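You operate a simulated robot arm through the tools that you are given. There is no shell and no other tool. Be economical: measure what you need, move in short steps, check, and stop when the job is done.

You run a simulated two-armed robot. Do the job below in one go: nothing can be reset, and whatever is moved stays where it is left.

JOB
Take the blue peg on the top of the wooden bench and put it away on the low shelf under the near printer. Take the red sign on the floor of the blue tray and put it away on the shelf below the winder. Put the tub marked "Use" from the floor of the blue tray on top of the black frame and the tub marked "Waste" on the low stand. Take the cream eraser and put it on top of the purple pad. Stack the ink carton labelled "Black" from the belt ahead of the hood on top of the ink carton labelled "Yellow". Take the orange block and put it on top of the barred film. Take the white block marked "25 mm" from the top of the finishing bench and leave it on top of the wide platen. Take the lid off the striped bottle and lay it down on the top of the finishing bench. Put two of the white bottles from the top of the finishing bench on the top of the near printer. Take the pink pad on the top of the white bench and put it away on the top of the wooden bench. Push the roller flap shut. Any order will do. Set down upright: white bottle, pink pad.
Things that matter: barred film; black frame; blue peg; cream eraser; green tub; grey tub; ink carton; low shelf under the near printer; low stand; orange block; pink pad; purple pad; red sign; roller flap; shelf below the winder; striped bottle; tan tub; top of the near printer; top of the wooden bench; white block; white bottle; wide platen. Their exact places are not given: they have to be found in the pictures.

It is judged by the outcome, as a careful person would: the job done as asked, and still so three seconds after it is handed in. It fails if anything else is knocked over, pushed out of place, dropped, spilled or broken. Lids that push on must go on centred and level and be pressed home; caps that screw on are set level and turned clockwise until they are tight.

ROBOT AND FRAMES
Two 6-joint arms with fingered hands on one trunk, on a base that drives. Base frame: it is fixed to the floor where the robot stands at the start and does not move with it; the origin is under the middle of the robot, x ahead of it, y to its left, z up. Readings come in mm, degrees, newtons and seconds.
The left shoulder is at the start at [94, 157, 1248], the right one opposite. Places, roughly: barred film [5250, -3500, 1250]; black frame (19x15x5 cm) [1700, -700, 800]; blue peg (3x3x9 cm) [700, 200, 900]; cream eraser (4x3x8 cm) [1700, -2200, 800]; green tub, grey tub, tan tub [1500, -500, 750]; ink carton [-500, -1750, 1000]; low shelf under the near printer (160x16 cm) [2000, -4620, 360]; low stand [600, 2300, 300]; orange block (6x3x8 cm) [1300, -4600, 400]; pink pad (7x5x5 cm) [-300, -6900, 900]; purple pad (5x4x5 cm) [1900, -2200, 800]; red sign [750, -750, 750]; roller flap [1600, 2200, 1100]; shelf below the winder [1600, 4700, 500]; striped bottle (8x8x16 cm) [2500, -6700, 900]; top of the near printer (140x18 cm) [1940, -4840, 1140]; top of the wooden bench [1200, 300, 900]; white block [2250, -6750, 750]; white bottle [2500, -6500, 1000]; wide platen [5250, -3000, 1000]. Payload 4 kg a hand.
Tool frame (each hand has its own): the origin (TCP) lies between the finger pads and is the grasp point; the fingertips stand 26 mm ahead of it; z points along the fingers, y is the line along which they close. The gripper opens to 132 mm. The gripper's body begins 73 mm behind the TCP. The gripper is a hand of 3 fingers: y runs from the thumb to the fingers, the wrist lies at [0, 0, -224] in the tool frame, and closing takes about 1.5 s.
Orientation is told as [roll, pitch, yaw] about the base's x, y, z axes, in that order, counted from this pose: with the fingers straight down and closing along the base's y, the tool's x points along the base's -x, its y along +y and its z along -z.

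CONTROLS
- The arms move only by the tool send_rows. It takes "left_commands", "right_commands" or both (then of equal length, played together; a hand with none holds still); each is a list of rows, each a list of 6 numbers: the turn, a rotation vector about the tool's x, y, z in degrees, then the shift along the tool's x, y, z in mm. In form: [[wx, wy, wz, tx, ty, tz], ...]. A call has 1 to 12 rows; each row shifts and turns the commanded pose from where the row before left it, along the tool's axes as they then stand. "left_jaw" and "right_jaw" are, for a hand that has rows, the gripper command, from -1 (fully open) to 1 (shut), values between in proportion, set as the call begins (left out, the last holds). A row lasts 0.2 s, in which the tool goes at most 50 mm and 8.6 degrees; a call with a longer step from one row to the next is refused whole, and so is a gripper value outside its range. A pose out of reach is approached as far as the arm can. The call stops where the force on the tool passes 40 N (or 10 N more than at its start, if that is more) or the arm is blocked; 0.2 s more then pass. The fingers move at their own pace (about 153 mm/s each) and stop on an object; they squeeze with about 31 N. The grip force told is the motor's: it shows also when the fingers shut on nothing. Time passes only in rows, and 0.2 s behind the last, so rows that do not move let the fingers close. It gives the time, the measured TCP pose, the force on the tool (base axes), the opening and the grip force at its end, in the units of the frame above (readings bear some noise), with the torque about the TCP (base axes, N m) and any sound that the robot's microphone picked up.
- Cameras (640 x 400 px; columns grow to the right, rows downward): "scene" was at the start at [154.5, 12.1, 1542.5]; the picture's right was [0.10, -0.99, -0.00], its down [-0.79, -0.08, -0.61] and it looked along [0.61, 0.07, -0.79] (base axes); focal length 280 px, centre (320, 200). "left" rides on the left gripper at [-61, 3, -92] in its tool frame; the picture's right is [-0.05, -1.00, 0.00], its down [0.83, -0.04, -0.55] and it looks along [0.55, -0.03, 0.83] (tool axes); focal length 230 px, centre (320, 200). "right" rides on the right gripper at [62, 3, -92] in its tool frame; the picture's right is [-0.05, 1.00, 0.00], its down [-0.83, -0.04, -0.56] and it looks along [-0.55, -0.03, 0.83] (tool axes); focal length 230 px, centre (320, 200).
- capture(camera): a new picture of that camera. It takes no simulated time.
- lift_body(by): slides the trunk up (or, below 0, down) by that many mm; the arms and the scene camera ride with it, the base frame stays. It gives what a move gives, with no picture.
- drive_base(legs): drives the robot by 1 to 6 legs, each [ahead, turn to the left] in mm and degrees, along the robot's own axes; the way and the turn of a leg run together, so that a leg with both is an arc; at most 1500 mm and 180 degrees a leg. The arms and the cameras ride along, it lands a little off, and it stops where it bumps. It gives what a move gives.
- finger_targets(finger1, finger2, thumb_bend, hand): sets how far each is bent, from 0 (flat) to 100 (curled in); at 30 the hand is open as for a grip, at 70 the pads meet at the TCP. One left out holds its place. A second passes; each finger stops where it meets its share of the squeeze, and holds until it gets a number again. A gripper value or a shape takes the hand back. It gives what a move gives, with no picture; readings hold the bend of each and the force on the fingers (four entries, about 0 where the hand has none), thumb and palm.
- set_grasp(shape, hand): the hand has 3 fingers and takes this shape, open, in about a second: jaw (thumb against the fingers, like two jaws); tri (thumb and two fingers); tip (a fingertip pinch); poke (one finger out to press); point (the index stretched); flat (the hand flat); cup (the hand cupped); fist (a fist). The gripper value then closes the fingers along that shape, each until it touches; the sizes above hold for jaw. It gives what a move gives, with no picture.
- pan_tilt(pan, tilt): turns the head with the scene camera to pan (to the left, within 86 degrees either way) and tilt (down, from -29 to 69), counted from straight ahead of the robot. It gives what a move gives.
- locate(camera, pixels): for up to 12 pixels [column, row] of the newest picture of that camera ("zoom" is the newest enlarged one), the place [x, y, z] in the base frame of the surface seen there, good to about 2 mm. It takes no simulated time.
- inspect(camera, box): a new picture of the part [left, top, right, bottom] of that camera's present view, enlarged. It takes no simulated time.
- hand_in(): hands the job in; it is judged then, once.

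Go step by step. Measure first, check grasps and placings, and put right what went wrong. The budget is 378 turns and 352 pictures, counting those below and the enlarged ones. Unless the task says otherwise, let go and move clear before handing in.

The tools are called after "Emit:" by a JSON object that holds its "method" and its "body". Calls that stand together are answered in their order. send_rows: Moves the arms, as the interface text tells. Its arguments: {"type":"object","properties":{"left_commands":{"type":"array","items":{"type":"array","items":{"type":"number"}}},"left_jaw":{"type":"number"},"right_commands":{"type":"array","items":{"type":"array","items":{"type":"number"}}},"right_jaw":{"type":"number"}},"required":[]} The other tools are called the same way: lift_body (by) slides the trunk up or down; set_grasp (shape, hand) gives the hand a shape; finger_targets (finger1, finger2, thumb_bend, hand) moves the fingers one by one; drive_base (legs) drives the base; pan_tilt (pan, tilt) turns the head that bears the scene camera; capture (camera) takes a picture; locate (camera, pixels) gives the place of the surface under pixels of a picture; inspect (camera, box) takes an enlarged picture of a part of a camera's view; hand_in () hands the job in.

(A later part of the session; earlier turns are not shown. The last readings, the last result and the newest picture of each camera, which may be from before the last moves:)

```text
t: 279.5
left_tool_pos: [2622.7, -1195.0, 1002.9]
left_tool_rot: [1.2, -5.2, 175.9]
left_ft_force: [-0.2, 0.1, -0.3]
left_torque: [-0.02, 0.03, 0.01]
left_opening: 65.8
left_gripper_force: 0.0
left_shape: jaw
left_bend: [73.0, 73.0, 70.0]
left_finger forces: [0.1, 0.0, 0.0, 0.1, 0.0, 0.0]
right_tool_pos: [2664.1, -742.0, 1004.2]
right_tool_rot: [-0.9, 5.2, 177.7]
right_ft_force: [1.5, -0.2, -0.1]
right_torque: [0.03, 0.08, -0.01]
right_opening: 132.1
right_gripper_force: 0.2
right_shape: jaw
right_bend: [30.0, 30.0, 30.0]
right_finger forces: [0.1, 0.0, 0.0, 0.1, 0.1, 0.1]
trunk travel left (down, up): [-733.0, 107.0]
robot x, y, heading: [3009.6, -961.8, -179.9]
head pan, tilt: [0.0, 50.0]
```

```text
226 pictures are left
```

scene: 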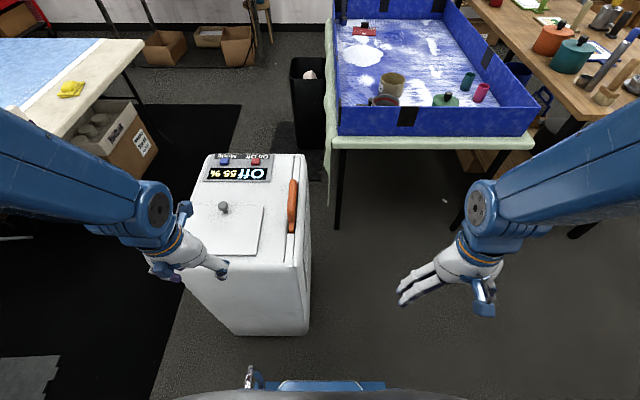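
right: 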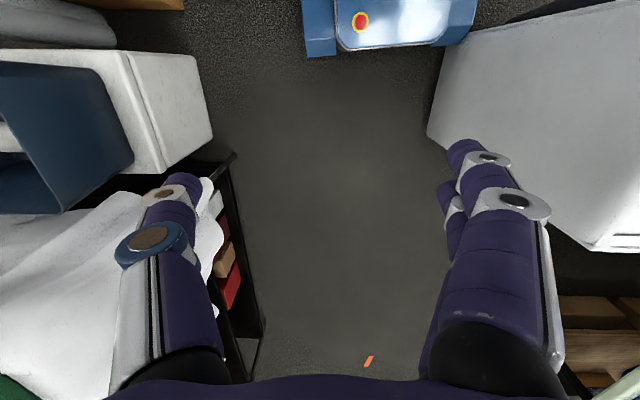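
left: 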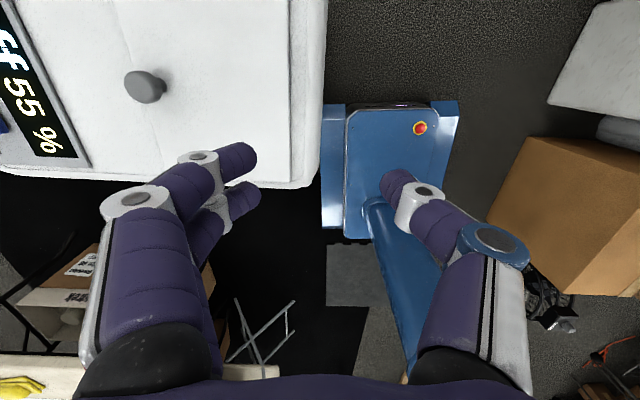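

Emit:
{"method": "locate", "body": {"camera": "scene", "pixels": [[305, 300], [300, 250], [232, 300], [208, 160], [300, 158], [390, 82], [478, 90], [450, 97], [340, 225], [470, 225]]}}

Emit:
{"method": "drive_base", "body": {"legs": [[0, -35]]}}

```text
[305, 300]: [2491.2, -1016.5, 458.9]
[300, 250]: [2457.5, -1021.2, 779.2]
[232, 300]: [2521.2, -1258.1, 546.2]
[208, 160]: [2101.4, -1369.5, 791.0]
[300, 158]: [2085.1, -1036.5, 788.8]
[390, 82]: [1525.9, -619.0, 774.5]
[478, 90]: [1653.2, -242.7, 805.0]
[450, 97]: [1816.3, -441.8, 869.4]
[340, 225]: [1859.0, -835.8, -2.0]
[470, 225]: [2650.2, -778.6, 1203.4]
```

```text
t: 281.3
left_tool_pos: [2580.4, -1012.7, 1013.4]
left_tool_rot: [1.4, -7.7, 149.2]
left_ft_force: [0.8, -0.1, -0.5]
left_torque: [-0.03, 0.0, -0.02]
left_opening: 65.9
left_gripper_force: 0.0
left_shape: jaw
left_bend: [73.0, 73.0, 70.0]
left_finger forces: [0.0, 0.0, 0.0, 0.0, 0.1, 0.0]
right_tool_pos: [2810.4, -620.2, 1009.7]
right_tool_rot: [-0.8, 2.7, 151.0]
right_ft_force: [-0.5, 0.1, -0.7]
right_torque: [0.0, -0.04, 0.01]
right_opening: 131.9
right_gripper_force: 0.0
right_shape: jaw
right_bend: [30.0, 30.0, 30.0]
right_finger forces: [0.0, 0.0, 0.0, 0.0, 0.0, 0.0]
trunk travel left (down, up): [-733.0, 107.0]
robot x, y, heading: [3004.5, -965.4, 154.9]
head pan, tilt: [0.0, 50.0]
stopped in leg 1: the robot was blocked; the commanded pose is now the measured one
```

The machine hasn't moved. I turn a little more and drive to the tray's east end.

Emit:
{"method": "drive_base", "body": {"legs": [[0, -12]]}}

Emit:
{"method": "drive_base", "body": {"legs": [[220, 0], [220, 0], [220, 0]]}}

Emit:
{"method": "drive_base", "body": {"legs": [[0, 35]]}}

Emit:
{"method": "capture", "body": {"camera": "scene"}}

```text
t: 282.5
left_tool_pos: [2583.1, -928.3, 1013.1]
left_tool_rot: [1.3, -6.6, 137.2]
left_ft_force: [0.2, 0.0, 0.1]
left_torque: [-0.02, -0.01, 0.0]
left_opening: 65.9
left_gripper_force: 0.1
left_shape: jaw
left_bend: [73.0, 73.0, 70.0]
left_finger forces: [0.0, 0.1, 0.0, 0.0, 0.1, 0.0]
right_tool_pos: [2891.8, -592.2, 1011.5]
right_tool_rot: [-0.9, 3.9, 139.1]
right_ft_force: [-0.1, -0.3, 0.5]
right_torque: [-0.01, -0.02, -0.01]
right_opening: 131.8
right_gripper_force: 0.1
right_shape: jaw
right_bend: [30.0, 30.0, 30.0]
right_finger forces: [0.1, 0.0, 0.0, 0.0, 0.0, 0.0]
trunk travel left (down, up): [-733.0, 107.0]
robot x, y, heading: [3008.6, -966.9, 142.6]
head pan, tilt: [0.0, 50.0]
```

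```text
t: 286.8
left_tool_pos: [2054.6, -527.3, 1012.9]
left_tool_rot: [1.2, -7.4, 137.2]
left_ft_force: [0.0, -0.5, 0.0]
left_torque: [0.0, -0.02, 0.01]
left_opening: 66.0
left_gripper_force: 0.0
left_shape: jaw
left_bend: [73.0, 73.0, 70.0]
left_finger forces: [0.0, 0.1, 0.1, 0.1, 0.0, 0.0]
right_tool_pos: [2361.6, -191.6, 1012.2]
right_tool_rot: [-0.9, 3.1, 139.2]
right_ft_force: [-0.1, 1.1, -0.5]
right_torque: [0.0, -0.03, 0.02]
right_opening: 131.8
right_gripper_force: 0.1
right_shape: jaw
right_bend: [30.0, 30.0, 30.0]
right_finger forces: [0.0, 0.0, 0.0, 0.1, 0.0, 0.1]
trunk travel left (down, up): [-733.0, 107.0]
robot x, y, heading: [2473.9, -568.8, 142.9]
head pan, tilt: [0.0, 50.0]
```

```text
t: 288.9
left_tool_pos: [2102.8, -771.7, 1013.7]
left_tool_rot: [1.3, -7.7, 171.2]
left_ft_force: [-0.8, 0.6, 0.6]
left_torque: [-0.02, 0.02, -0.02]
left_opening: 65.9
left_gripper_force: 0.0
left_shape: jaw
left_bend: [73.0, 73.0, 70.0]
left_finger forces: [0.0, 0.0, 0.0, 0.0, 0.0, 0.1]
right_tool_pos: [2169.3, -320.6, 1011.7]
right_tool_rot: [-0.9, 2.9, 173.2]
right_ft_force: [0.6, 0.0, 0.1]
right_torque: [0.05, 0.04, -0.03]
right_opening: 132.0
right_gripper_force: 0.1
right_shape: jaw
right_bend: [30.0, 30.0, 30.0]
right_finger forces: [0.0, 0.0, 0.0, 0.0, 0.1, 0.0]
trunk travel left (down, up): [-733.0, 107.0]
robot x, y, heading: [2479.1, -569.0, 177.1]
head pan, tilt: [0.0, 50.0]
stopped in leg 1: the robot was blocked; the commanded pose is now the measured one
```

```text
225 pictures are left
```

scene: 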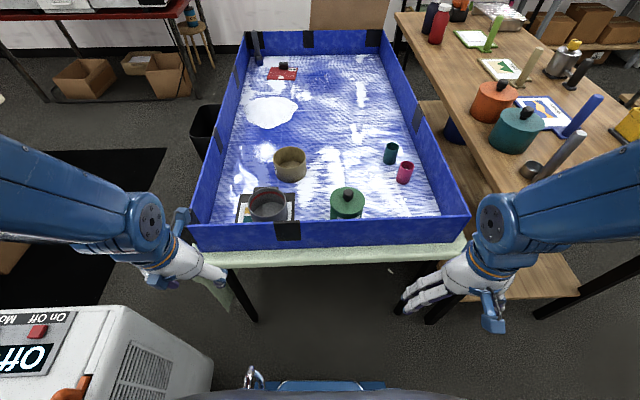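

I'm at the tray's east end. I move 190 closer and turn 12° left so the green tub faces the right arm.

Emit:
{"method": "drive_base", "body": {"legs": [[190, 0]]}}

Emit:
{"method": "drive_base", "body": {"legs": [[0, 12]]}}

Emit:
{"method": "capture", "body": {"camera": "scene"}}

```text
t: 290.5
left_tool_pos: [1937.4, -763.4, 1022.6]
left_tool_rot: [1.4, -8.4, 171.4]
left_ft_force: [0.1, -0.4, 0.1]
left_torque: [-0.02, 0.03, 0.04]
left_opening: 65.8
left_gripper_force: 0.1
left_shape: jaw
left_bend: [73.0, 73.0, 70.0]
left_finger forces: [0.1, 0.1, 0.0, 0.0, 0.0, 0.1]
right_tool_pos: [2000.5, -312.5, 1019.5]
right_tool_rot: [-0.7, 2.2, 173.5]
right_ft_force: [0.1, 0.6, -0.3]
right_torque: [-0.01, 0.07, 0.0]
right_opening: 131.8
right_gripper_force: 0.0
right_shape: jaw
right_bend: [30.0, 30.0, 30.0]
right_finger forces: [0.0, 0.0, 0.0, 0.1, 0.1, 0.1]
trunk travel left (down, up): [-733.0, 107.0]
robot x, y, heading: [2283.0, -555.9, 177.2]
head pan, tilt: [0.0, 50.0]
```

```text
t: 291.7
left_tool_pos: [1963.5, -833.9, 1012.9]
left_tool_rot: [1.4, -6.5, -176.4]
left_ft_force: [-0.2, -0.1, -0.1]
left_torque: [-0.04, -0.04, -0.03]
left_opening: 66.1
left_gripper_force: 0.0
left_shape: jaw
left_bend: [73.0, 73.0, 70.0]
left_finger forces: [0.0, 0.1, 0.0, 0.0, 0.1, 0.0]
right_tool_pos: [1928.2, -380.2, 1010.4]
right_tool_rot: [-0.8, 4.4, -174.3]
right_ft_force: [-0.9, 0.7, -0.2]
right_torque: [-0.06, -0.06, -0.02]
right_opening: 131.8
right_gripper_force: 0.1
right_shape: jaw
right_bend: [30.0, 30.0, 30.0]
right_finger forces: [0.0, 0.0, 0.1, 0.0, 0.0, 0.0]
trunk travel left (down, up): [-733.0, 107.0]
robot x, y, heading: [2284.0, -552.2, -170.3]
head pan, tilt: [0.0, 50.0]
```

```text
224 pictures are left
```

scene: 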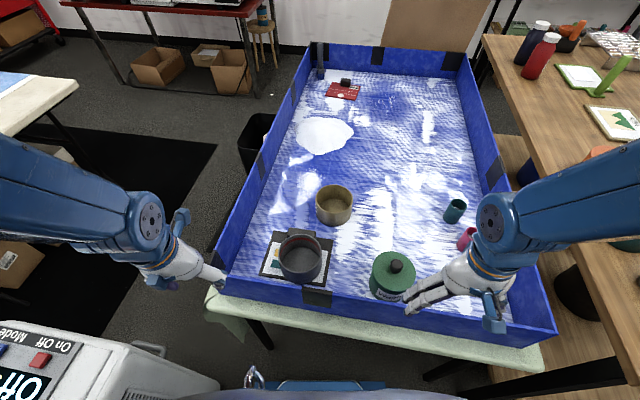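

Emit:
{"method": "inspect", "body": {"camera": "scene", "box": [340, 230, 460, 320]}}

Emit:
{"method": "locate", "body": {"camera": "scene", "pixels": [[396, 265], [374, 270], [412, 275], [392, 253], [390, 280], [420, 310]]}}

```text
4.44 times, centred on (400, 275) of scene
```

zoom: 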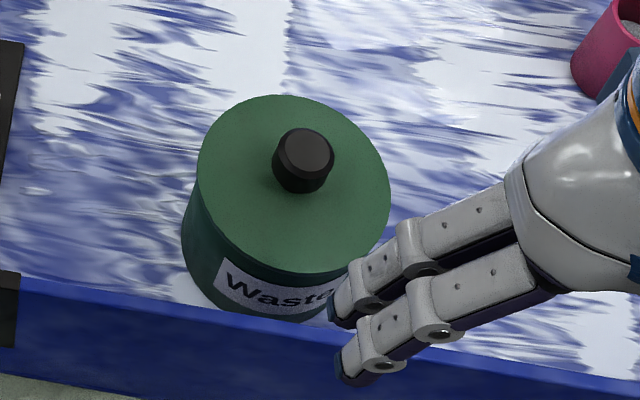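

```text
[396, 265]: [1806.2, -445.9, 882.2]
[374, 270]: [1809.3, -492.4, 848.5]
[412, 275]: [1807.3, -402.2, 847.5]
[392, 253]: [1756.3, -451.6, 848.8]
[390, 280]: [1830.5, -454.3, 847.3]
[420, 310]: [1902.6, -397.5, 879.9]
```

It's "Waste". Tub centre ≈(1802,-448), top 848. I move the right hand above it.

Emit:
{"method": "send_rows", "body": {"right_commands": [[0, -2.2, 0, -33, 14, 0], [0, -2.2, 0, -33, 14, 0], [0, 0, 0, -33, 14, 0], [0, 0, 0, -33, 13, 0]]}}

Emit:
{"method": "capture", "body": {"camera": "right"}}

```text
t: 292.7
left_tool_pos: [1964.9, -837.0, 1014.1]
left_tool_rot: [1.3, -7.7, -176.4]
left_ft_force: [-0.1, 0.1, -1.1]
left_torque: [0.0, -0.01, 0.03]
left_opening: 65.9
left_gripper_force: 0.1
left_shape: jaw
left_bend: [73.0, 73.0, 70.0]
left_finger forces: [0.1, 0.0, 0.0, 0.1, 0.0, 0.1]
right_tool_pos: [1825.7, -445.2, 1014.6]
right_tool_rot: [-0.9, -1.3, -174.2]
right_ft_force: [-0.5, -0.1, -0.8]
right_torque: [-0.01, 0.0, 0.02]
right_opening: 132.2
right_gripper_force: 0.1
right_shape: jaw
right_bend: [30.0, 30.0, 30.0]
right_finger forces: [0.0, 0.0, 0.0, 0.0, 0.1, 0.1]
trunk travel left (down, up): [-733.0, 107.0]
robot x, y, heading: [2284.0, -550.4, -170.3]
head pan, tilt: [0.0, 50.0]
```

```text
222 pictures are left
```

right: 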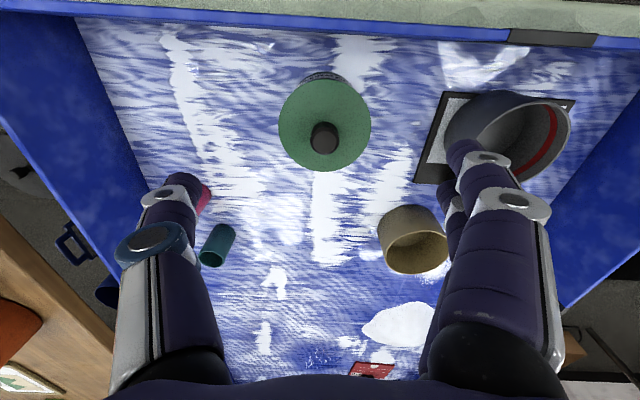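

Emit:
{"method": "locate", "body": {"camera": "right", "pixels": [[282, 127], [368, 127], [325, 86], [325, 166], [325, 130]]}}

```text
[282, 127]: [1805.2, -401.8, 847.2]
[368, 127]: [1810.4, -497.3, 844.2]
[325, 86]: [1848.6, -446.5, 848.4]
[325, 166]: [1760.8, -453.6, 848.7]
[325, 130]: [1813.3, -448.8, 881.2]
```

Emit:
{"method": "send_rows", "body": {"right_commands": [[-0.9, 1.3, 0, -21, 2, 0], [0, 0, 0, 0, 0, 30], [0, 0, 0, 0, 0, 30], [0, 0, 0, 0, 0, 30], [0, 0, 0, 0, 0, 30], [0, 0, 0, 0, 0, 30], [0, 0, 0, 0, 0, 20]]}}

Emit:
{"method": "capture", "body": {"camera": "right"}}

```text
t: 294.3
left_tool_pos: [1963.2, -837.0, 1014.3]
left_tool_rot: [1.3, -7.7, -176.6]
left_ft_force: [0.9, -0.1, 0.8]
left_torque: [0.02, -0.03, 0.01]
left_opening: 65.9
left_gripper_force: 0.0
left_shape: jaw
left_bend: [73.0, 73.0, 70.0]
left_finger forces: [0.0, 0.0, 0.0, 0.0, 0.0, 0.0]
right_tool_pos: [1800.0, -447.2, 845.8]
right_tool_rot: [-0.2, 0.1, -174.4]
right_ft_force: [-0.3, 0.9, 0.3]
right_torque: [0.01, 0.02, 0.01]
right_opening: 131.9
right_gripper_force: 0.0
right_shape: jaw
right_bend: [30.0, 30.0, 30.0]
right_finger forces: [0.0, 0.1, 0.0, 0.0, 0.0, 0.0]
trunk travel left (down, up): [-733.0, 107.0]
robot x, y, heading: [2285.6, -553.5, -170.3]
head pan, tilt: [0.0, 50.0]
```

```text
221 pictures are left
```

right: 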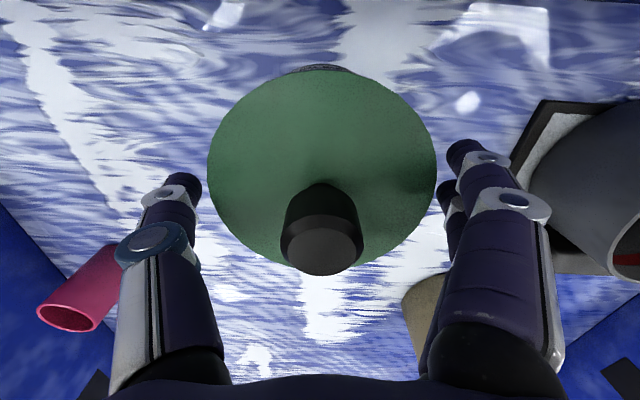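

Emit:
{"method": "send_rows", "body": {"right_commands": [[0, 0, 0, 4, 2, 8], [0, 0, 0, 0, 0, 9], [0, 0, 0, 0, 0, 8], [0, 0, 0, 0, 0, 0]]}}

Emit:
{"method": "send_rows", "body": {"right_commands": [[0, 0, 0, 0, 0, 0], [0, 0, 0, 0, 0, 0], [0, 0, 0, 0, 0, 0], [0, 0, 0, 0, 0, 0], [0, 0, 0, 0, 0, 0]], "right_jaw": 1}}

Emit:
{"method": "send_rows", "body": {"right_commands": [[0, 0, 0, 0, 0, -10], [0, 0, 0, 0, 0, -20], [0, 0, 0, 0, 0, -30], [0, 0, 0, 0, 0, 0]]}}

Emit:
{"method": "capture", "body": {"camera": "right"}}

```text
t: 295.3
left_tool_pos: [1965.0, -836.3, 1014.3]
left_tool_rot: [1.3, -7.7, -176.5]
left_ft_force: [-0.3, -0.4, -0.8]
left_torque: [-0.02, -0.05, -0.02]
left_opening: 66.0
left_gripper_force: 0.2
left_shape: jaw
left_bend: [73.0, 73.0, 70.0]
left_finger forces: [0.1, 0.0, 0.0, 0.0, 0.1, 0.1]
right_tool_pos: [1804.9, -447.4, 821.8]
right_tool_rot: [-0.4, 0.1, -174.3]
right_ft_force: [-0.5, 2.9, 5.0]
right_torque: [0.2, -0.01, -0.01]
right_opening: 131.7
right_gripper_force: 0.0
right_shape: jaw
right_bend: [30.0, 30.0, 30.0]
right_finger forces: [0.1, 0.1, 0.0, 0.1, 4.6, 0.1]
trunk travel left (down, up): [-733.0, 107.0]
robot x, y, heading: [2282.4, -552.0, -169.9]
head pan, tilt: [0.0, 50.0]
```

```text
t: 296.5
left_tool_pos: [1965.0, -837.6, 1013.7]
left_tool_rot: [1.3, -7.7, -176.5]
left_ft_force: [0.3, 1.0, -0.3]
left_torque: [0.03, 0.0, 0.01]
left_opening: 66.0
left_gripper_force: 0.0
left_shape: jaw
left_bend: [73.0, 73.0, 70.0]
left_finger forces: [0.1, 0.1, 0.1, 0.1, 0.0, 0.0]
right_tool_pos: [1806.0, -448.9, 822.3]
right_tool_rot: [-0.3, 0.1, -174.3]
right_ft_force: [0.2, 0.3, 3.8]
right_torque: [-0.49, -0.02, -0.01]
right_opening: 103.5
right_gripper_force: 30.6
right_shape: jaw
right_bend: [71.0, 68.0, 46.0]
right_finger forces: [16.0, 17.3, 0.1, 0.1, 32.3, 0.0]
trunk travel left (down, up): [-733.0, 107.0]
robot x, y, heading: [2282.3, -552.6, -170.4]
head pan, tilt: [0.0, 50.0]
```

```text
t: 297.5
left_tool_pos: [1963.6, -837.3, 1013.3]
left_tool_rot: [1.3, -7.6, -176.5]
left_ft_force: [0.6, 1.2, 0.3]
left_torque: [-0.01, 0.0, 0.01]
left_opening: 66.1
left_gripper_force: 0.1
left_shape: jaw
left_bend: [73.0, 73.0, 70.0]
left_finger forces: [0.0, 0.0, 0.0, 0.1, 0.0, 0.1]
right_tool_pos: [1804.7, -449.4, 881.3]
right_tool_rot: [-0.3, 0.1, -174.3]
right_ft_force: [-1.0, -0.8, -4.6]
right_torque: [-0.01, -0.01, -0.01]
right_opening: 103.1
right_gripper_force: 31.5
right_shape: jaw
right_bend: [71.0, 68.0, 46.0]
right_finger forces: [16.5, 17.0, 0.0, 0.1, 31.4, 0.0]
trunk travel left (down, up): [-733.0, 107.0]
robot x, y, heading: [2279.0, -553.9, -170.0]
head pan, tilt: [0.0, 50.0]
```

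```text
220 pictures are left
```

right: 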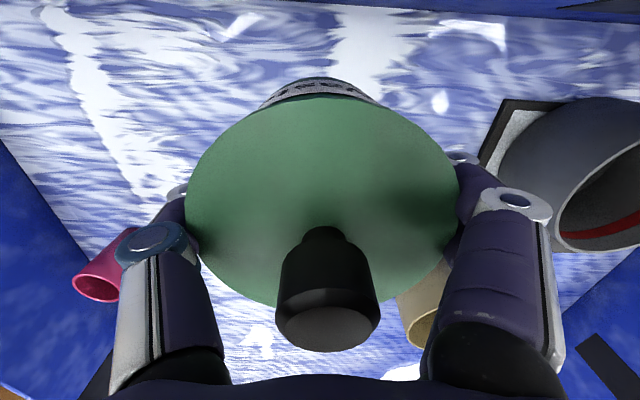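

The Waste tub is held firmly. I lift it over the wall and retract.

Emit:
{"method": "send_rows", "body": {"right_commands": [[0, 0, 0, 0, 0, -30], [0, 0, 0, 0, 0, -35], [0, 0, 0, 0, 0, -35], [0, 0, 0, 0, 0, -15], [0, 0, 0, 25, 0, 0], [0, 0, 0, 25, 0, 0]]}}

Emit:
{"method": "drive_base", "body": {"legs": [[-150, 0]]}}

Emit:
{"method": "pan_tilt", "body": {"pan": -75, "tilt": 25}}

Emit:
{"method": "capture", "body": {"camera": "scene"}}

```text
t: 298.9
left_tool_pos: [1965.8, -836.5, 1014.1]
left_tool_rot: [1.4, -7.7, -176.5]
left_ft_force: [0.3, -0.1, -0.2]
left_torque: [0.0, 0.03, -0.02]
left_opening: 65.8
left_gripper_force: 0.0
left_shape: jaw
left_bend: [73.0, 73.0, 70.0]
left_finger forces: [0.0, 0.0, 0.1, 0.0, 0.0, 0.1]
right_tool_pos: [1855.7, -445.5, 998.1]
right_tool_rot: [0.0, -0.1, -174.3]
right_ft_force: [0.3, 0.3, -4.4]
right_torque: [0.0, 0.01, -0.02]
right_opening: 103.1
right_gripper_force: 30.9
right_shape: jaw
right_bend: [71.0, 68.0, 46.0]
right_finger forces: [16.5, 17.3, 0.0, 0.0, 31.4, 0.0]
trunk travel left (down, up): [-733.0, 107.0]
robot x, y, heading: [2282.6, -553.8, -170.3]
head pan, tilt: [0.0, 50.0]
```

```text
t: 300.3
left_tool_pos: [2106.9, -811.4, 1011.2]
left_tool_rot: [1.3, -7.4, -176.5]
left_ft_force: [-0.6, -0.5, 0.0]
left_torque: [0.01, -0.06, 0.01]
left_opening: 65.7
left_gripper_force: 0.1
left_shape: jaw
left_bend: [73.0, 73.0, 70.0]
left_finger forces: [0.1, 0.0, 0.0, 0.0, 0.0, 0.1]
right_tool_pos: [1999.2, -419.8, 995.1]
right_tool_rot: [0.0, 0.2, -174.4]
right_ft_force: [0.2, -0.9, -5.4]
right_torque: [0.02, -0.08, -0.04]
right_opening: 103.1
right_gripper_force: 31.2
right_shape: jaw
right_bend: [71.0, 68.0, 46.0]
right_finger forces: [16.6, 17.4, 0.0, 0.1, 31.3, 0.0]
trunk travel left (down, up): [-733.0, 107.0]
robot x, y, heading: [2430.7, -530.0, -170.4]
head pan, tilt: [0.0, 50.0]
```

```text
t: 301.8
left_tool_pos: [2108.2, -811.6, 1013.1]
left_tool_rot: [1.5, -8.7, -176.6]
left_ft_force: [0.4, -0.3, -0.3]
left_torque: [0.03, 0.02, -0.01]
left_opening: 66.2
left_gripper_force: 0.2
left_shape: jaw
left_bend: [73.0, 73.0, 70.0]
left_finger forces: [0.1, 0.0, 0.0, 0.0, 0.0, 0.1]
right_tool_pos: [2017.2, -413.3, 1004.9]
right_tool_rot: [0.2, -1.0, -174.6]
right_ft_force: [0.5, 0.1, -4.4]
right_torque: [0.05, -0.04, -0.01]
right_opening: 103.3
right_gripper_force: 31.4
right_shape: jaw
right_bend: [70.0, 68.0, 46.0]
right_finger forces: [17.9, 18.1, 0.0, 0.0, 33.3, 0.0]
trunk travel left (down, up): [-733.0, 107.0]
robot x, y, heading: [2429.0, -529.8, -170.4]
head pan, tilt: [-75.0, 25.0]
```

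```text
219 pictures are left
```

scene: 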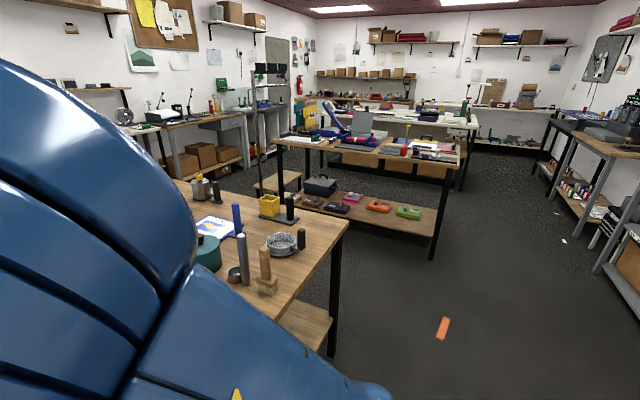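

Emit:
{"method": "locate", "body": {"camera": "scene", "pixels": [[333, 352], [433, 255], [275, 185], [262, 180], [340, 150], [460, 160], [405, 205], [470, 185], [335, 210], [590, 250], [420, 115], [300, 195]]}}

Emit:
{"method": "inspect", "body": {"camera": "scene", "box": [240, 60, 480, 220]}}

```text
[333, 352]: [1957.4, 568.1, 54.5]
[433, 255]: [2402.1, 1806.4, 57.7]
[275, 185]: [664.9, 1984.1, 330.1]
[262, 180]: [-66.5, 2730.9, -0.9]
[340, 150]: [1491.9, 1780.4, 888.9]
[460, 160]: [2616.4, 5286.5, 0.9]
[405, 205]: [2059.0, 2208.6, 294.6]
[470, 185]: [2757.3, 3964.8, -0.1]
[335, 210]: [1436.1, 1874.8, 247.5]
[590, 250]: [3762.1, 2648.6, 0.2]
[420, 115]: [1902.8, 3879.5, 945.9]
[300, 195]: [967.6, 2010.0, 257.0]
```

```text
2.50 times, centred on (360, 140) of scene
```

zoom: 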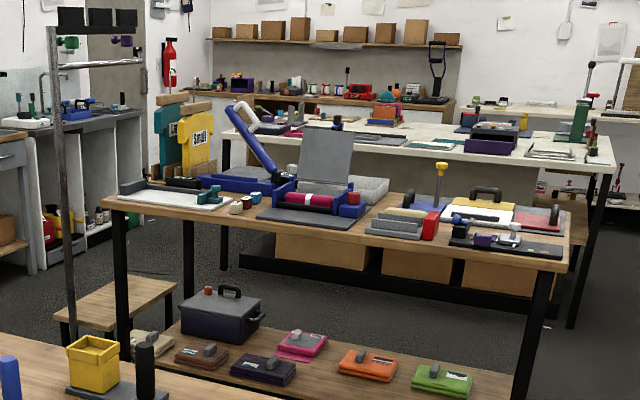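

Low stand at (≈600,2100,330), flap table beyond the bench. I turn north in small steps.

Emit:
{"method": "drive_base", "body": {"legs": [[0, -25], [0, -25]]}}

Emit:
{"method": "drive_base", "body": {"legs": [[0, -25], [0, -25]]}}

```text
t: 304.8
left_tool_pos: [2004.3, -485.1, 1012.7]
left_tool_rot: [1.4, -7.8, 136.0]
left_ft_force: [-0.3, -0.2, -1.1]
left_torque: [-0.01, -0.01, 0.0]
left_opening: 66.2
left_gripper_force: 0.0
left_shape: jaw
left_bend: [73.0, 73.0, 70.0]
left_finger forces: [0.0, 0.1, 0.0, 0.1, 0.0, 0.0]
right_tool_pos: [2272.3, -170.5, 1002.9]
right_tool_rot: [1.2, 0.4, 137.8]
right_ft_force: [0.4, -0.6, -4.4]
right_torque: [-0.04, -0.01, -0.04]
right_opening: 102.4
right_gripper_force: 30.8
right_shape: jaw
right_bend: [71.0, 69.0, 46.0]
right_finger forces: [20.1, 19.9, 0.1, 0.0, 35.5, 0.1]
trunk travel left (down, up): [-733.0, 107.0]
robot x, y, heading: [2427.0, -530.5, 142.6]
head pan, tilt: [-75.0, 25.0]
stopped in leg 2: the robot was blocked; the commanded pose is now the measured one
```

```text
t: 308.1
left_tool_pos: [2181.4, -181.3, 1012.8]
left_tool_rot: [1.0, -8.6, 86.7]
left_ft_force: [-1.2, -0.2, 0.3]
left_torque: [0.04, 0.02, 0.01]
left_opening: 65.9
left_gripper_force: 0.0
left_shape: jaw
left_bend: [73.0, 73.0, 70.0]
left_finger forces: [0.0, 0.0, 0.0, 0.0, 0.0, 0.0]
right_tool_pos: [2595.6, -184.8, 1007.3]
right_tool_rot: [1.7, -1.0, 90.4]
right_ft_force: [-1.1, 0.5, -5.3]
right_torque: [-0.07, 0.01, -0.03]
right_opening: 101.5
right_gripper_force: 31.1
right_shape: jaw
right_bend: [71.0, 69.0, 46.0]
right_finger forces: [19.7, 18.1, 0.0, 0.0, 33.9, 0.0]
trunk travel left (down, up): [-733.0, 107.0]
robot x, y, heading: [2424.4, -531.1, 93.4]
head pan, tilt: [-75.0, 25.0]
stopped in leg 2: the robot was blocked; the commanded pose is now the measured one
```

Emit:
{"method": "send_rows", "body": {"right_commands": [[0, 0.5, 0, -30, 0, 0], [0, 0.5, 0, -30, 0, 0]], "left_commands": [[0, 4, 0, -30, 0, 0], [0, 4, 0, -30, 0, 0]]}}

Emit:
{"method": "drive_base", "body": {"legs": [[250, 0], [280, 0], [280, 0], [280, 0], [280, 0], [280, 0]]}}

```text
t: 308.7
left_tool_pos: [2185.4, -137.6, 1024.7]
left_tool_rot: [1.2, -0.4, 87.0]
left_ft_force: [0.3, -0.1, 0.4]
left_torque: [-0.04, 0.04, -0.01]
left_opening: 66.4
left_gripper_force: 0.1
left_shape: jaw
left_bend: [73.0, 73.0, 70.0]
left_finger forces: [0.0, 0.0, 0.0, 0.1, 0.0, 0.1]
right_tool_pos: [2604.2, -138.8, 1011.6]
right_tool_rot: [0.9, -0.1, 89.4]
right_ft_force: [0.1, 0.7, -4.9]
right_torque: [-0.06, 0.02, 0.01]
right_opening: 101.5
right_gripper_force: 31.0
right_shape: jaw
right_bend: [71.0, 69.0, 46.0]
right_finger forces: [19.5, 18.0, 0.0, 0.0, 33.5, 0.1]
trunk travel left (down, up): [-733.0, 107.0]
robot x, y, heading: [2421.7, -532.1, 93.8]
head pan, tilt: [-75.0, 25.0]
```

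```text
t: 318.3
left_tool_pos: [2098.4, 1513.9, 1025.7]
left_tool_rot: [1.1, -0.6, 86.6]
left_ft_force: [0.0, -0.6, -0.2]
left_torque: [0.0, 0.01, -0.02]
left_opening: 66.0
left_gripper_force: 0.1
left_shape: jaw
left_bend: [73.0, 73.0, 70.0]
left_finger forces: [0.0, 0.1, 0.0, 0.0, 0.1, 0.0]
right_tool_pos: [2516.4, 1507.9, 1013.4]
right_tool_rot: [1.1, -0.6, 88.8]
right_ft_force: [0.6, -0.5, -4.9]
right_torque: [-0.02, 0.01, -0.01]
right_opening: 101.4
right_gripper_force: 31.3
right_shape: jaw
right_bend: [71.0, 69.0, 46.0]
right_finger forces: [18.9, 17.3, 0.0, 0.1, 32.6, 0.0]
trunk travel left (down, up): [-733.0, 107.0]
robot x, y, heading: [2334.1, 1119.3, 92.9]
head pan, tilt: [-75.0, 25.0]
```

Drives well with hands at ~400 mm ahead. Now I turn west and drive to x≈600.

Emit:
{"method": "drive_base", "body": {"legs": [[0, 29], [0, 29], [0, 28]]}}

Emit:
{"method": "drive_base", "body": {"legs": [[280, 0], [300, 0], [300, 0], [300, 0], [300, 0], [220, 0]]}}

Emit:
{"method": "drive_base", "body": {"legs": [[0, -29], [0, -29], [0, -29]]}}

Emit:
{"method": "pan_tilt", "body": {"pan": 0, "tilt": 45}}

Emit:
{"method": "capture", "body": {"camera": "scene"}}

```text
t: 322.0
left_tool_pos: [1937.6, 1088.1, 1015.2]
left_tool_rot: [0.8, 2.8, 145.3]
left_ft_force: [-0.5, -0.7, 0.1]
left_torque: [-0.01, -0.04, 0.03]
left_opening: 66.1
left_gripper_force: 0.0
left_shape: jaw
left_bend: [73.0, 73.0, 70.0]
left_finger forces: [0.0, 0.1, 0.0, 0.1, 0.0, 0.0]
right_tool_pos: [2140.8, 1463.8, 1009.6]
right_tool_rot: [1.0, 0.8, 148.2]
right_ft_force: [-0.3, 0.5, -4.7]
right_torque: [-0.02, -0.01, 0.0]
right_opening: 97.0
right_gripper_force: 30.7
right_shape: jaw
right_bend: [73.0, 71.0, 44.0]
right_finger forces: [18.4, 17.4, 0.0, 0.0, 32.6, 0.0]
trunk travel left (down, up): [-733.0, 107.0]
robot x, y, heading: [2336.2, 1126.8, 151.6]
head pan, tilt: [-75.0, 25.0]
heard: snap
stopped in leg 2: the robot was blocked; the commanded pose is now the measured one
```

```text
t: 327.0
left_tool_pos: [1227.9, 1473.7, 1011.0]
left_tool_rot: [1.0, 1.6, 144.9]
left_ft_force: [0.2, 0.1, -0.2]
left_torque: [0.02, 0.03, 0.02]
left_opening: 65.9
left_gripper_force: 0.1
left_shape: jaw
left_bend: [73.0, 73.0, 70.0]
left_finger forces: [0.0, 0.0, 0.0, 0.0, 0.0, 0.1]
right_tool_pos: [1458.3, 1826.5, 997.4]
right_tool_rot: [0.9, 3.3, 147.1]
right_ft_force: [0.0, 0.6, -4.8]
right_torque: [-0.04, 0.04, 0.0]
right_opening: 96.6
right_gripper_force: 31.3
right_shape: jaw
right_bend: [74.0, 71.0, 44.0]
right_finger forces: [17.4, 17.3, 0.1, 0.0, 31.5, 0.0]
trunk travel left (down, up): [-733.0, 107.0]
robot x, y, heading: [1668.5, 1479.5, 150.5]
head pan, tilt: [-75.0, 25.0]
stopped in leg 3: the robot was blocked; the commanded pose is now the measured one
```

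```text
t: 327.7
left_tool_pos: [1231.0, 1471.3, 1010.6]
left_tool_rot: [1.0, 1.6, 144.9]
left_ft_force: [-0.6, -0.4, -0.5]
left_torque: [0.05, 0.05, -0.01]
left_opening: 65.9
left_gripper_force: 0.2
left_shape: jaw
left_bend: [73.0, 73.0, 70.0]
left_finger forces: [0.0, 0.0, 0.0, 0.0, 0.1, 0.0]
right_tool_pos: [1462.3, 1825.0, 998.7]
right_tool_rot: [0.9, 3.1, 147.0]
right_ft_force: [0.8, -0.4, -4.1]
right_torque: [-0.04, 0.01, 0.02]
right_opening: 96.4
right_gripper_force: 31.3
right_shape: jaw
right_bend: [74.0, 71.0, 44.0]
right_finger forces: [17.5, 17.1, 0.0, 0.1, 31.5, 0.1]
trunk travel left (down, up): [-733.0, 107.0]
robot x, y, heading: [1672.7, 1473.1, 150.6]
head pan, tilt: [-75.0, 25.0]
stopped in leg 1: the robot was blocked; the commanded pose is now the measured one
```

```text
t: 329.2
left_tool_pos: [1233.7, 1469.7, 1012.6]
left_tool_rot: [1.0, 1.2, 144.9]
left_ft_force: [0.5, 0.5, 0.8]
left_torque: [0.01, 0.01, -0.01]
left_opening: 65.7
left_gripper_force: 0.1
left_shape: jaw
left_bend: [73.0, 73.0, 70.0]
left_finger forces: [0.1, 0.1, 0.1, 0.0, 0.0, 0.0]
right_tool_pos: [1466.0, 1823.5, 1000.5]
right_tool_rot: [0.9, 2.9, 146.9]
right_ft_force: [0.4, -0.1, -4.3]
right_torque: [-0.05, -0.02, -0.05]
right_opening: 96.2
right_gripper_force: 31.1
right_shape: jaw
right_bend: [74.0, 71.0, 44.0]
right_finger forces: [17.5, 17.2, 0.0, 0.0, 31.4, 0.0]
trunk travel left (down, up): [-733.0, 107.0]
robot x, y, heading: [1672.3, 1474.6, 150.6]
head pan, tilt: [0.0, 45.0]
```

```text
217 pictures are left
```

scene: 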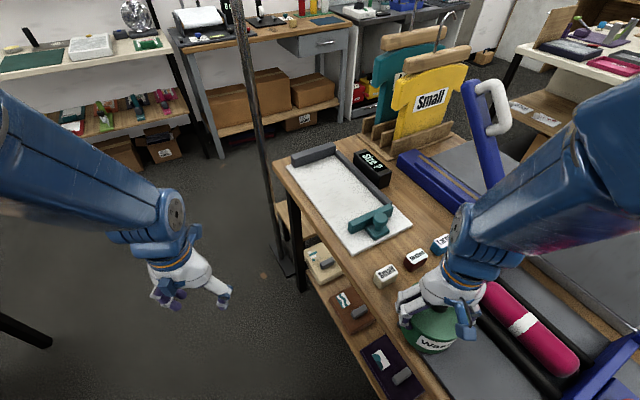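

I must stop chaining drives. The base met the flap table's low shelf; I check the tub ("snap") and the surroundings.

Emit:
{"method": "inspect", "body": {"camera": "scene", "box": [280, 240, 520, 400]}}

Emit:
{"method": "capture", "body": {"camera": "right"}}

```text
2.50 times, centred on (400, 320) of scene
```

zoom: 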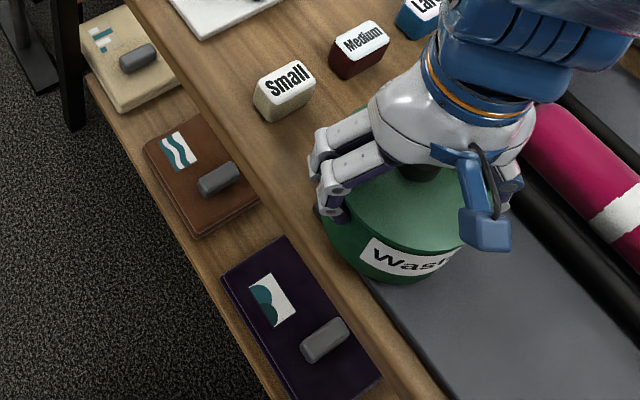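

```text
215 pictures are left
```

right: 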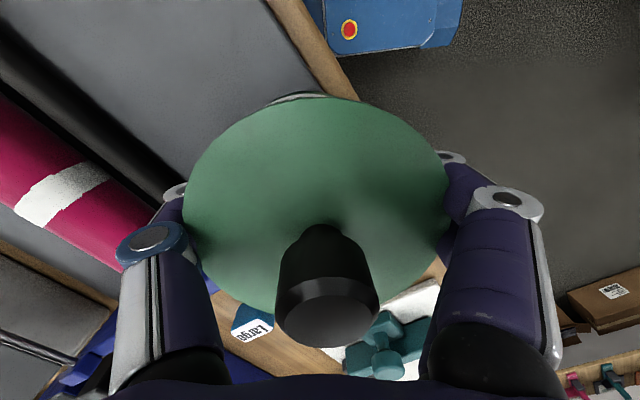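

Tub and lid look fine. I raise the tub and reverse.

Emit:
{"method": "send_rows", "body": {"right_commands": [[0, -1.5, 0, 0, 0, -25], [0, -1.5, 0, 0, 0, -25]]}}

Emit:
{"method": "drive_base", "body": {"legs": [[-200, 0], [-200, 0]]}}

Emit:
{"method": "capture", "body": {"camera": "scene"}}

```text
t: 329.8
left_tool_pos: [1233.2, 1469.2, 1012.9]
left_tool_rot: [1.0, 1.2, 144.9]
left_ft_force: [1.0, 1.0, -0.1]
left_torque: [-0.01, -0.01, 0.0]
left_opening: 65.8
left_gripper_force: 0.1
left_shape: jaw
left_bend: [73.0, 73.0, 70.0]
left_finger forces: [0.1, 0.1, 0.0, 0.0, 0.0, 0.0]
right_tool_pos: [1457.7, 1831.4, 1037.5]
right_tool_rot: [0.8, 0.3, 146.9]
right_ft_force: [0.4, -1.0, -4.3]
right_torque: [-0.07, -0.03, 0.06]
right_opening: 96.2
right_gripper_force: 31.1
right_shape: jaw
right_bend: [74.0, 71.0, 44.0]
right_finger forces: [17.3, 17.0, 0.1, 0.1, 31.2, 0.0]
right hand out of reach, approached as far as the arm can: row 2
trunk travel left (down, up): [-733.0, 107.0]
robot x, y, heading: [1669.8, 1473.5, 150.4]
head pan, tilt: [0.0, 45.0]
```

```text
t: 332.6
left_tool_pos: [1575.7, 1276.5, 1009.2]
left_tool_rot: [0.9, 1.8, 145.2]
left_ft_force: [0.3, 0.2, -0.2]
left_torque: [-0.04, -0.06, -0.03]
left_opening: 66.0
left_gripper_force: 0.0
left_shape: jaw
left_bend: [73.0, 73.0, 70.0]
left_finger forces: [0.0, 0.0, 0.0, 0.1, 0.0, 0.1]
right_tool_pos: [1798.6, 1636.7, 1029.8]
right_tool_rot: [0.8, 1.5, 147.1]
right_ft_force: [-0.4, 0.8, -5.7]
right_torque: [-0.06, -0.07, -0.01]
right_opening: 96.3
right_gripper_force: 31.1
right_shape: jaw
right_bend: [74.0, 71.0, 44.0]
right_finger forces: [17.0, 17.0, 0.1, 0.1, 31.1, 0.1]
trunk travel left (down, up): [-733.0, 107.0]
robot x, y, heading: [2023.1, 1279.5, 150.7]
head pan, tilt: [0.0, 45.0]
```

```text
214 pictures are left
```

scene: 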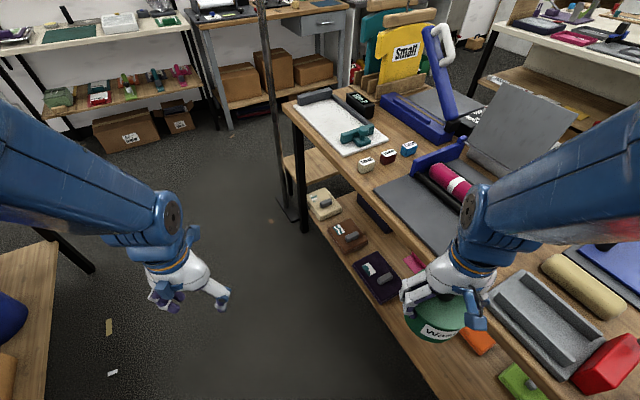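

Emit:
{"method": "drive_base", "body": {"legs": [[0, 31]]}}

```text
t: 334.6
left_tool_pos: [1664.8, 1048.5, 1018.0]
left_tool_rot: [1.1, 0.3, 176.2]
left_ft_force: [-0.3, 0.1, 0.3]
left_torque: [0.01, -0.01, 0.0]
left_opening: 66.1
left_gripper_force: 0.0
left_shape: jaw
left_bend: [73.0, 73.0, 70.0]
left_finger forces: [0.1, 0.0, 0.0, 0.1, 0.1, 0.0]
right_tool_pos: [1669.4, 1476.6, 1024.1]
right_tool_rot: [0.9, 2.4, 178.1]
right_ft_force: [0.2, -0.7, -4.2]
right_torque: [-0.03, -0.04, -0.01]
right_opening: 95.6
right_gripper_force: 30.9
right_shape: jaw
right_bend: [74.0, 72.0, 44.0]
right_finger forces: [17.0, 17.7, 0.0, 0.0, 31.7, 0.0]
trunk travel left (down, up): [-733.0, 107.0]
robot x, y, heading: [2020.2, 1281.6, -178.5]
head pan, tilt: [0.0, 45.0]
```

Emit:
{"method": "send_rows", "body": {"right_commands": [[0, -1, 0, -30, 0, 8], [0, -1, 0, -30, 0, 8]], "left_commands": [[0, 0, 0, -25, 0, 0], [0, 0, 0, -25, 0, 0]]}}

Emit:
{"method": "drive_base", "body": {"legs": [[280, 0], [285, 0], [285, 0], [285, 0], [285, 0]]}}

```text
t: 335.2
left_tool_pos: [1628.4, 1049.8, 1022.8]
left_tool_rot: [1.2, -0.4, 176.1]
left_ft_force: [0.1, -0.1, 0.1]
left_torque: [0.0, -0.02, 0.04]
left_opening: 65.8
left_gripper_force: 0.1
left_shape: jaw
left_bend: [73.0, 73.0, 70.0]
left_finger forces: [0.0, 0.2, 0.0, 0.0, 0.0, 0.1]
right_tool_pos: [1622.4, 1480.1, 1012.4]
right_tool_rot: [1.0, -0.3, 177.8]
right_ft_force: [-0.6, -0.2, -4.4]
right_torque: [-0.03, -0.07, 0.02]
right_opening: 95.7
right_gripper_force: 30.7
right_shape: jaw
right_bend: [74.0, 72.0, 44.0]
right_finger forces: [17.2, 17.1, 0.1, 0.0, 31.4, 0.0]
trunk travel left (down, up): [-733.0, 107.0]
robot x, y, heading: [2021.9, 1282.4, -178.7]
head pan, tilt: [0.0, 45.0]
```

```text
t: 343.4
left_tool_pos: [213.7, 1002.4, 1025.8]
left_tool_rot: [1.2, -0.7, 176.3]
left_ft_force: [0.1, 0.6, 0.4]
left_torque: [-0.02, -0.03, -0.01]
left_opening: 65.9
left_gripper_force: 0.1
left_shape: jaw
left_bend: [73.0, 73.0, 70.0]
left_finger forces: [0.0, 0.1, 0.1, 0.0, 0.0, 0.0]
right_tool_pos: [207.6, 1432.7, 1013.5]
right_tool_rot: [1.0, -0.5, 178.0]
right_ft_force: [0.1, 0.2, -5.6]
right_torque: [-0.03, -0.04, -0.01]
right_opening: 95.9
right_gripper_force: 30.9
right_shape: jaw
right_bend: [74.0, 72.0, 44.0]
right_finger forces: [16.9, 17.1, 0.0, 0.1, 31.2, 0.0]
trunk travel left (down, up): [-733.0, 107.0]
robot x, y, heading: [600.7, 1234.2, -178.2]
head pan, tilt: [0.0, 45.0]
```

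Smooth. Now I turn right to face the stand (north).

Emit:
{"method": "drive_base", "body": {"legs": [[0, -30]]}}

Emit:
{"method": "send_rows", "body": {"right_commands": [[0, 0, 0, -15, 0, 0], [0, 0, 0, -15, 0, 0]], "left_commands": [[0, 0, 0, -15, 0, 0], [0, 0, 0, -15, 0, 0]]}}

Emit:
{"method": "drive_base", "body": {"legs": [[0, -30], [0, -30]]}}

Emit:
{"method": "capture", "body": {"camera": "scene"}}

```text
t: 345.4
left_tool_pos: [164.0, 1219.5, 1031.4]
left_tool_rot: [1.4, -1.7, 146.0]
left_ft_force: [-0.3, -0.3, 0.2]
left_torque: [-0.03, 0.0, 0.01]
left_opening: 65.8
left_gripper_force: 0.0
left_shape: jaw
left_bend: [73.0, 73.0, 70.0]
left_finger forces: [0.1, 0.0, 0.0, 0.1, 0.0, 0.0]
right_tool_pos: [374.7, 1595.9, 1020.9]
right_tool_rot: [1.0, -1.5, 147.7]
right_ft_force: [-0.6, 0.5, -5.1]
right_torque: [-0.07, -0.01, -0.01]
right_opening: 95.6
right_gripper_force: 30.6
right_shape: jaw
right_bend: [74.0, 72.0, 44.0]
right_finger forces: [16.7, 16.9, 0.0, 0.0, 31.5, 0.1]
trunk travel left (down, up): [-733.0, 107.0]
robot x, y, heading: [599.3, 1233.6, 150.9]
head pan, tilt: [0.0, 45.0]
```

```text
t: 346.0
left_tool_pos: [151.8, 1226.8, 1037.4]
left_tool_rot: [1.3, -2.6, 145.9]
left_ft_force: [-0.8, -0.1, -0.7]
left_torque: [-0.03, -0.06, 0.02]
left_opening: 65.9
left_gripper_force: 0.1
left_shape: jaw
left_bend: [73.0, 73.0, 70.0]
left_finger forces: [0.0, 0.1, 0.0, 0.1, 0.1, 0.0]
right_tool_pos: [364.1, 1605.9, 1027.8]
right_tool_rot: [1.0, -2.5, 147.7]
right_ft_force: [0.2, -0.6, -4.4]
right_torque: [-0.05, -0.05, -0.01]
right_opening: 95.0
right_gripper_force: 31.0
right_shape: jaw
right_bend: [74.0, 72.0, 44.0]
right_finger forces: [17.8, 16.2, 0.0, 0.0, 32.1, 0.0]
trunk travel left (down, up): [-733.0, 107.0]
robot x, y, heading: [595.9, 1231.3, 151.0]
head pan, tilt: [0.0, 45.0]
```

```text
t: 349.6
left_tool_pos: [368.6, 1616.0, 1037.2]
left_tool_rot: [1.3, -2.7, 86.1]
left_ft_force: [-0.5, -0.4, 0.8]
left_torque: [-0.01, -0.01, -0.03]
left_opening: 66.0
left_gripper_force: 0.1
left_shape: jaw
left_bend: [73.0, 73.0, 70.0]
left_finger forces: [0.0, 0.1, 0.0, 0.1, 0.0, 0.1]
right_tool_pos: [803.6, 1621.9, 1027.6]
right_tool_rot: [1.1, -2.7, 87.9]
right_ft_force: [-0.5, 0.5, -4.1]
right_torque: [-0.05, 0.05, 0.0]
right_opening: 95.2
right_gripper_force: 30.9
right_shape: jaw
right_bend: [74.0, 72.0, 44.0]
right_finger forces: [16.3, 16.3, 0.0, 0.1, 30.6, 0.0]
trunk travel left (down, up): [-733.0, 107.0]
robot x, y, heading: [591.5, 1235.0, 91.2]
head pan, tilt: [0.0, 45.0]
```

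```text
213 pictures are left
```

scene: 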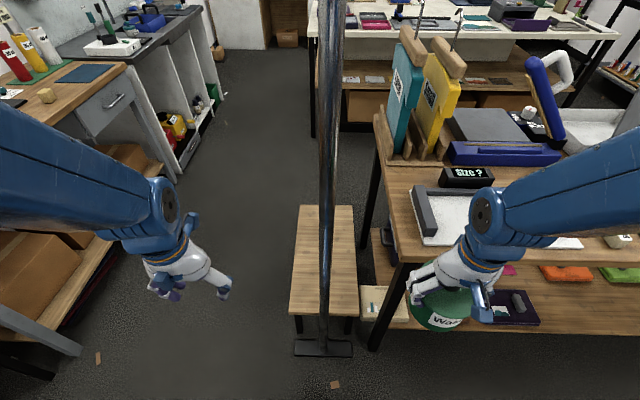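

Emit:
{"method": "locate", "body": {"camera": "scene", "pixels": [[296, 210], [352, 208], [292, 310], [356, 312], [323, 345], [325, 60], [375, 340], [385, 150], [372, 340], [300, 345], [350, 345], [320, 250]]}}

```text
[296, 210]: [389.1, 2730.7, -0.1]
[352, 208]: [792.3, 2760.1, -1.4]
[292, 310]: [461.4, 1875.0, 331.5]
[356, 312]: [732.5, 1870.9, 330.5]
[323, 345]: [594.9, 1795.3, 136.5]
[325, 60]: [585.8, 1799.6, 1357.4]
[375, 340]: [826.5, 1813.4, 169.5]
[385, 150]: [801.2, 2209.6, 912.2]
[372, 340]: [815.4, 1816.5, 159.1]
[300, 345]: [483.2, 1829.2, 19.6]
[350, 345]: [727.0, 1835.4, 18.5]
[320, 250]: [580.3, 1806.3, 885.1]
```

A pole stands in front of the stand, so I'll approach it from the west side. I go to (50,1400) first.

Emit:
{"method": "drive_base", "body": {"legs": [[0, 24], [0, 24], [0, 24]]}}

```text
t: 354.0
left_tool_pos: [219.9, 1123.3, 1011.5]
left_tool_rot: [0.9, 3.2, 157.3]
left_ft_force: [-0.1, 0.8, -0.2]
left_torque: [0.02, -0.03, 0.01]
left_opening: 65.8
left_gripper_force: 0.0
left_shape: jaw
left_bend: [73.0, 73.0, 70.0]
left_finger forces: [0.0, 0.1, 0.0, 0.1, 0.1, 0.0]
right_tool_pos: [343.6, 1543.9, 1011.1]
right_tool_rot: [1.0, 1.0, 159.3]
right_ft_force: [-0.2, 1.0, -4.4]
right_torque: [0.0, -0.02, 0.01]
right_opening: 95.2
right_gripper_force: 31.2
right_shape: jaw
right_bend: [74.0, 71.0, 44.0]
right_finger forces: [17.2, 16.3, 0.0, 0.1, 31.6, 0.0]
trunk travel left (down, up): [-733.0, 107.0]
robot x, y, heading: [587.8, 1239.2, 162.7]
head pan, tilt: [0.0, 45.0]
stopped in leg 3: the robot was blocked; the commanded pose is now the measured one
```

Emit:
{"method": "send_rows", "body": {"right_commands": [[0, 0, 0, -30, 0, 0], [0, 0, 0, -30, 0, 0]], "left_commands": [[0, -1.5, 0, -25, 0, 0], [0, -1.5, 0, -25, 0, 0]]}}

Emit:
{"method": "drive_base", "body": {"legs": [[280, 0], [280, 0]]}}

Emit:
{"method": "drive_base", "body": {"legs": [[0, -23], [0, -23], [0, -23]]}}

```text
t: 354.6
left_tool_pos: [169.7, 1143.8, 1024.2]
left_tool_rot: [1.1, -2.4, 157.4]
left_ft_force: [0.5, -0.2, 0.4]
left_torque: [0.02, -0.01, -0.03]
left_opening: 65.9
left_gripper_force: 0.0
left_shape: jaw
left_bend: [73.0, 73.0, 70.0]
left_finger forces: [0.1, 0.1, 0.0, 0.1, 0.0, 0.0]
right_tool_pos: [302.6, 1563.6, 1016.7]
right_tool_rot: [0.9, 0.5, 159.0]
right_ft_force: [-0.3, 0.0, -5.6]
right_torque: [-0.02, -0.1, 0.03]
right_opening: 95.1
right_gripper_force: 31.0
right_shape: jaw
right_bend: [74.0, 71.0, 44.0]
right_finger forces: [17.2, 16.4, 0.0, 0.0, 31.7, 0.0]
trunk travel left (down, up): [-733.0, 107.0]
robot x, y, heading: [591.8, 1242.9, 162.5]
head pan, tilt: [0.0, 45.0]
```

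```text
t: 358.1
left_tool_pos: [-361.8, 1316.4, 1025.3]
left_tool_rot: [1.1, -2.4, 156.9]
left_ft_force: [0.5, 0.0, -0.1]
left_torque: [0.05, -0.01, -0.01]
left_opening: 65.9
left_gripper_force: 0.1
left_shape: jaw
left_bend: [73.0, 73.0, 70.0]
left_finger forces: [0.0, 0.0, 0.1, 0.0, 0.0, 0.0]
right_tool_pos: [-227.8, 1735.2, 1017.7]
right_tool_rot: [1.1, 0.5, 158.6]
right_ft_force: [0.5, 0.0, -5.0]
right_torque: [-0.06, -0.03, -0.01]
right_opening: 95.0
right_gripper_force: 30.9
right_shape: jaw
right_bend: [74.0, 71.0, 44.0]
right_finger forces: [17.2, 16.4, 0.0, 0.1, 31.6, 0.0]
trunk travel left (down, up): [-733.0, 107.0]
robot x, y, heading: [59.9, 1412.1, 162.2]
head pan, tilt: [0.0, 45.0]
```

```text
t: 362.4
left_tool_pos: [-191.4, 1741.3, 1011.0]
left_tool_rot: [0.8, -3.2, 88.4]
left_ft_force: [1.4, -0.9, -0.5]
left_torque: [0.0, -0.05, 0.02]
left_opening: 66.2
left_gripper_force: 0.1
left_shape: jaw
left_bend: [73.0, 73.0, 70.0]
left_finger forces: [0.0, 0.0, 0.0, 0.0, 0.0, 0.0]
right_tool_pos: [251.5, 1756.5, 1011.2]
right_tool_rot: [0.8, 1.2, 90.9]
right_ft_force: [-0.3, -0.2, -5.1]
right_torque: [-0.03, 0.01, 0.01]
right_opening: 94.7
right_gripper_force: 30.9
right_shape: jaw
right_bend: [75.0, 71.0, 44.0]
right_finger forces: [16.7, 16.5, 0.0, 0.0, 31.5, 0.0]
trunk travel left (down, up): [-733.0, 107.0]
robot x, y, heading: [52.1, 1415.5, 93.9]
head pan, tilt: [0.0, 45.0]
stopped in leg 3: the robot was blocked; the commanded pose is now the measured one
```

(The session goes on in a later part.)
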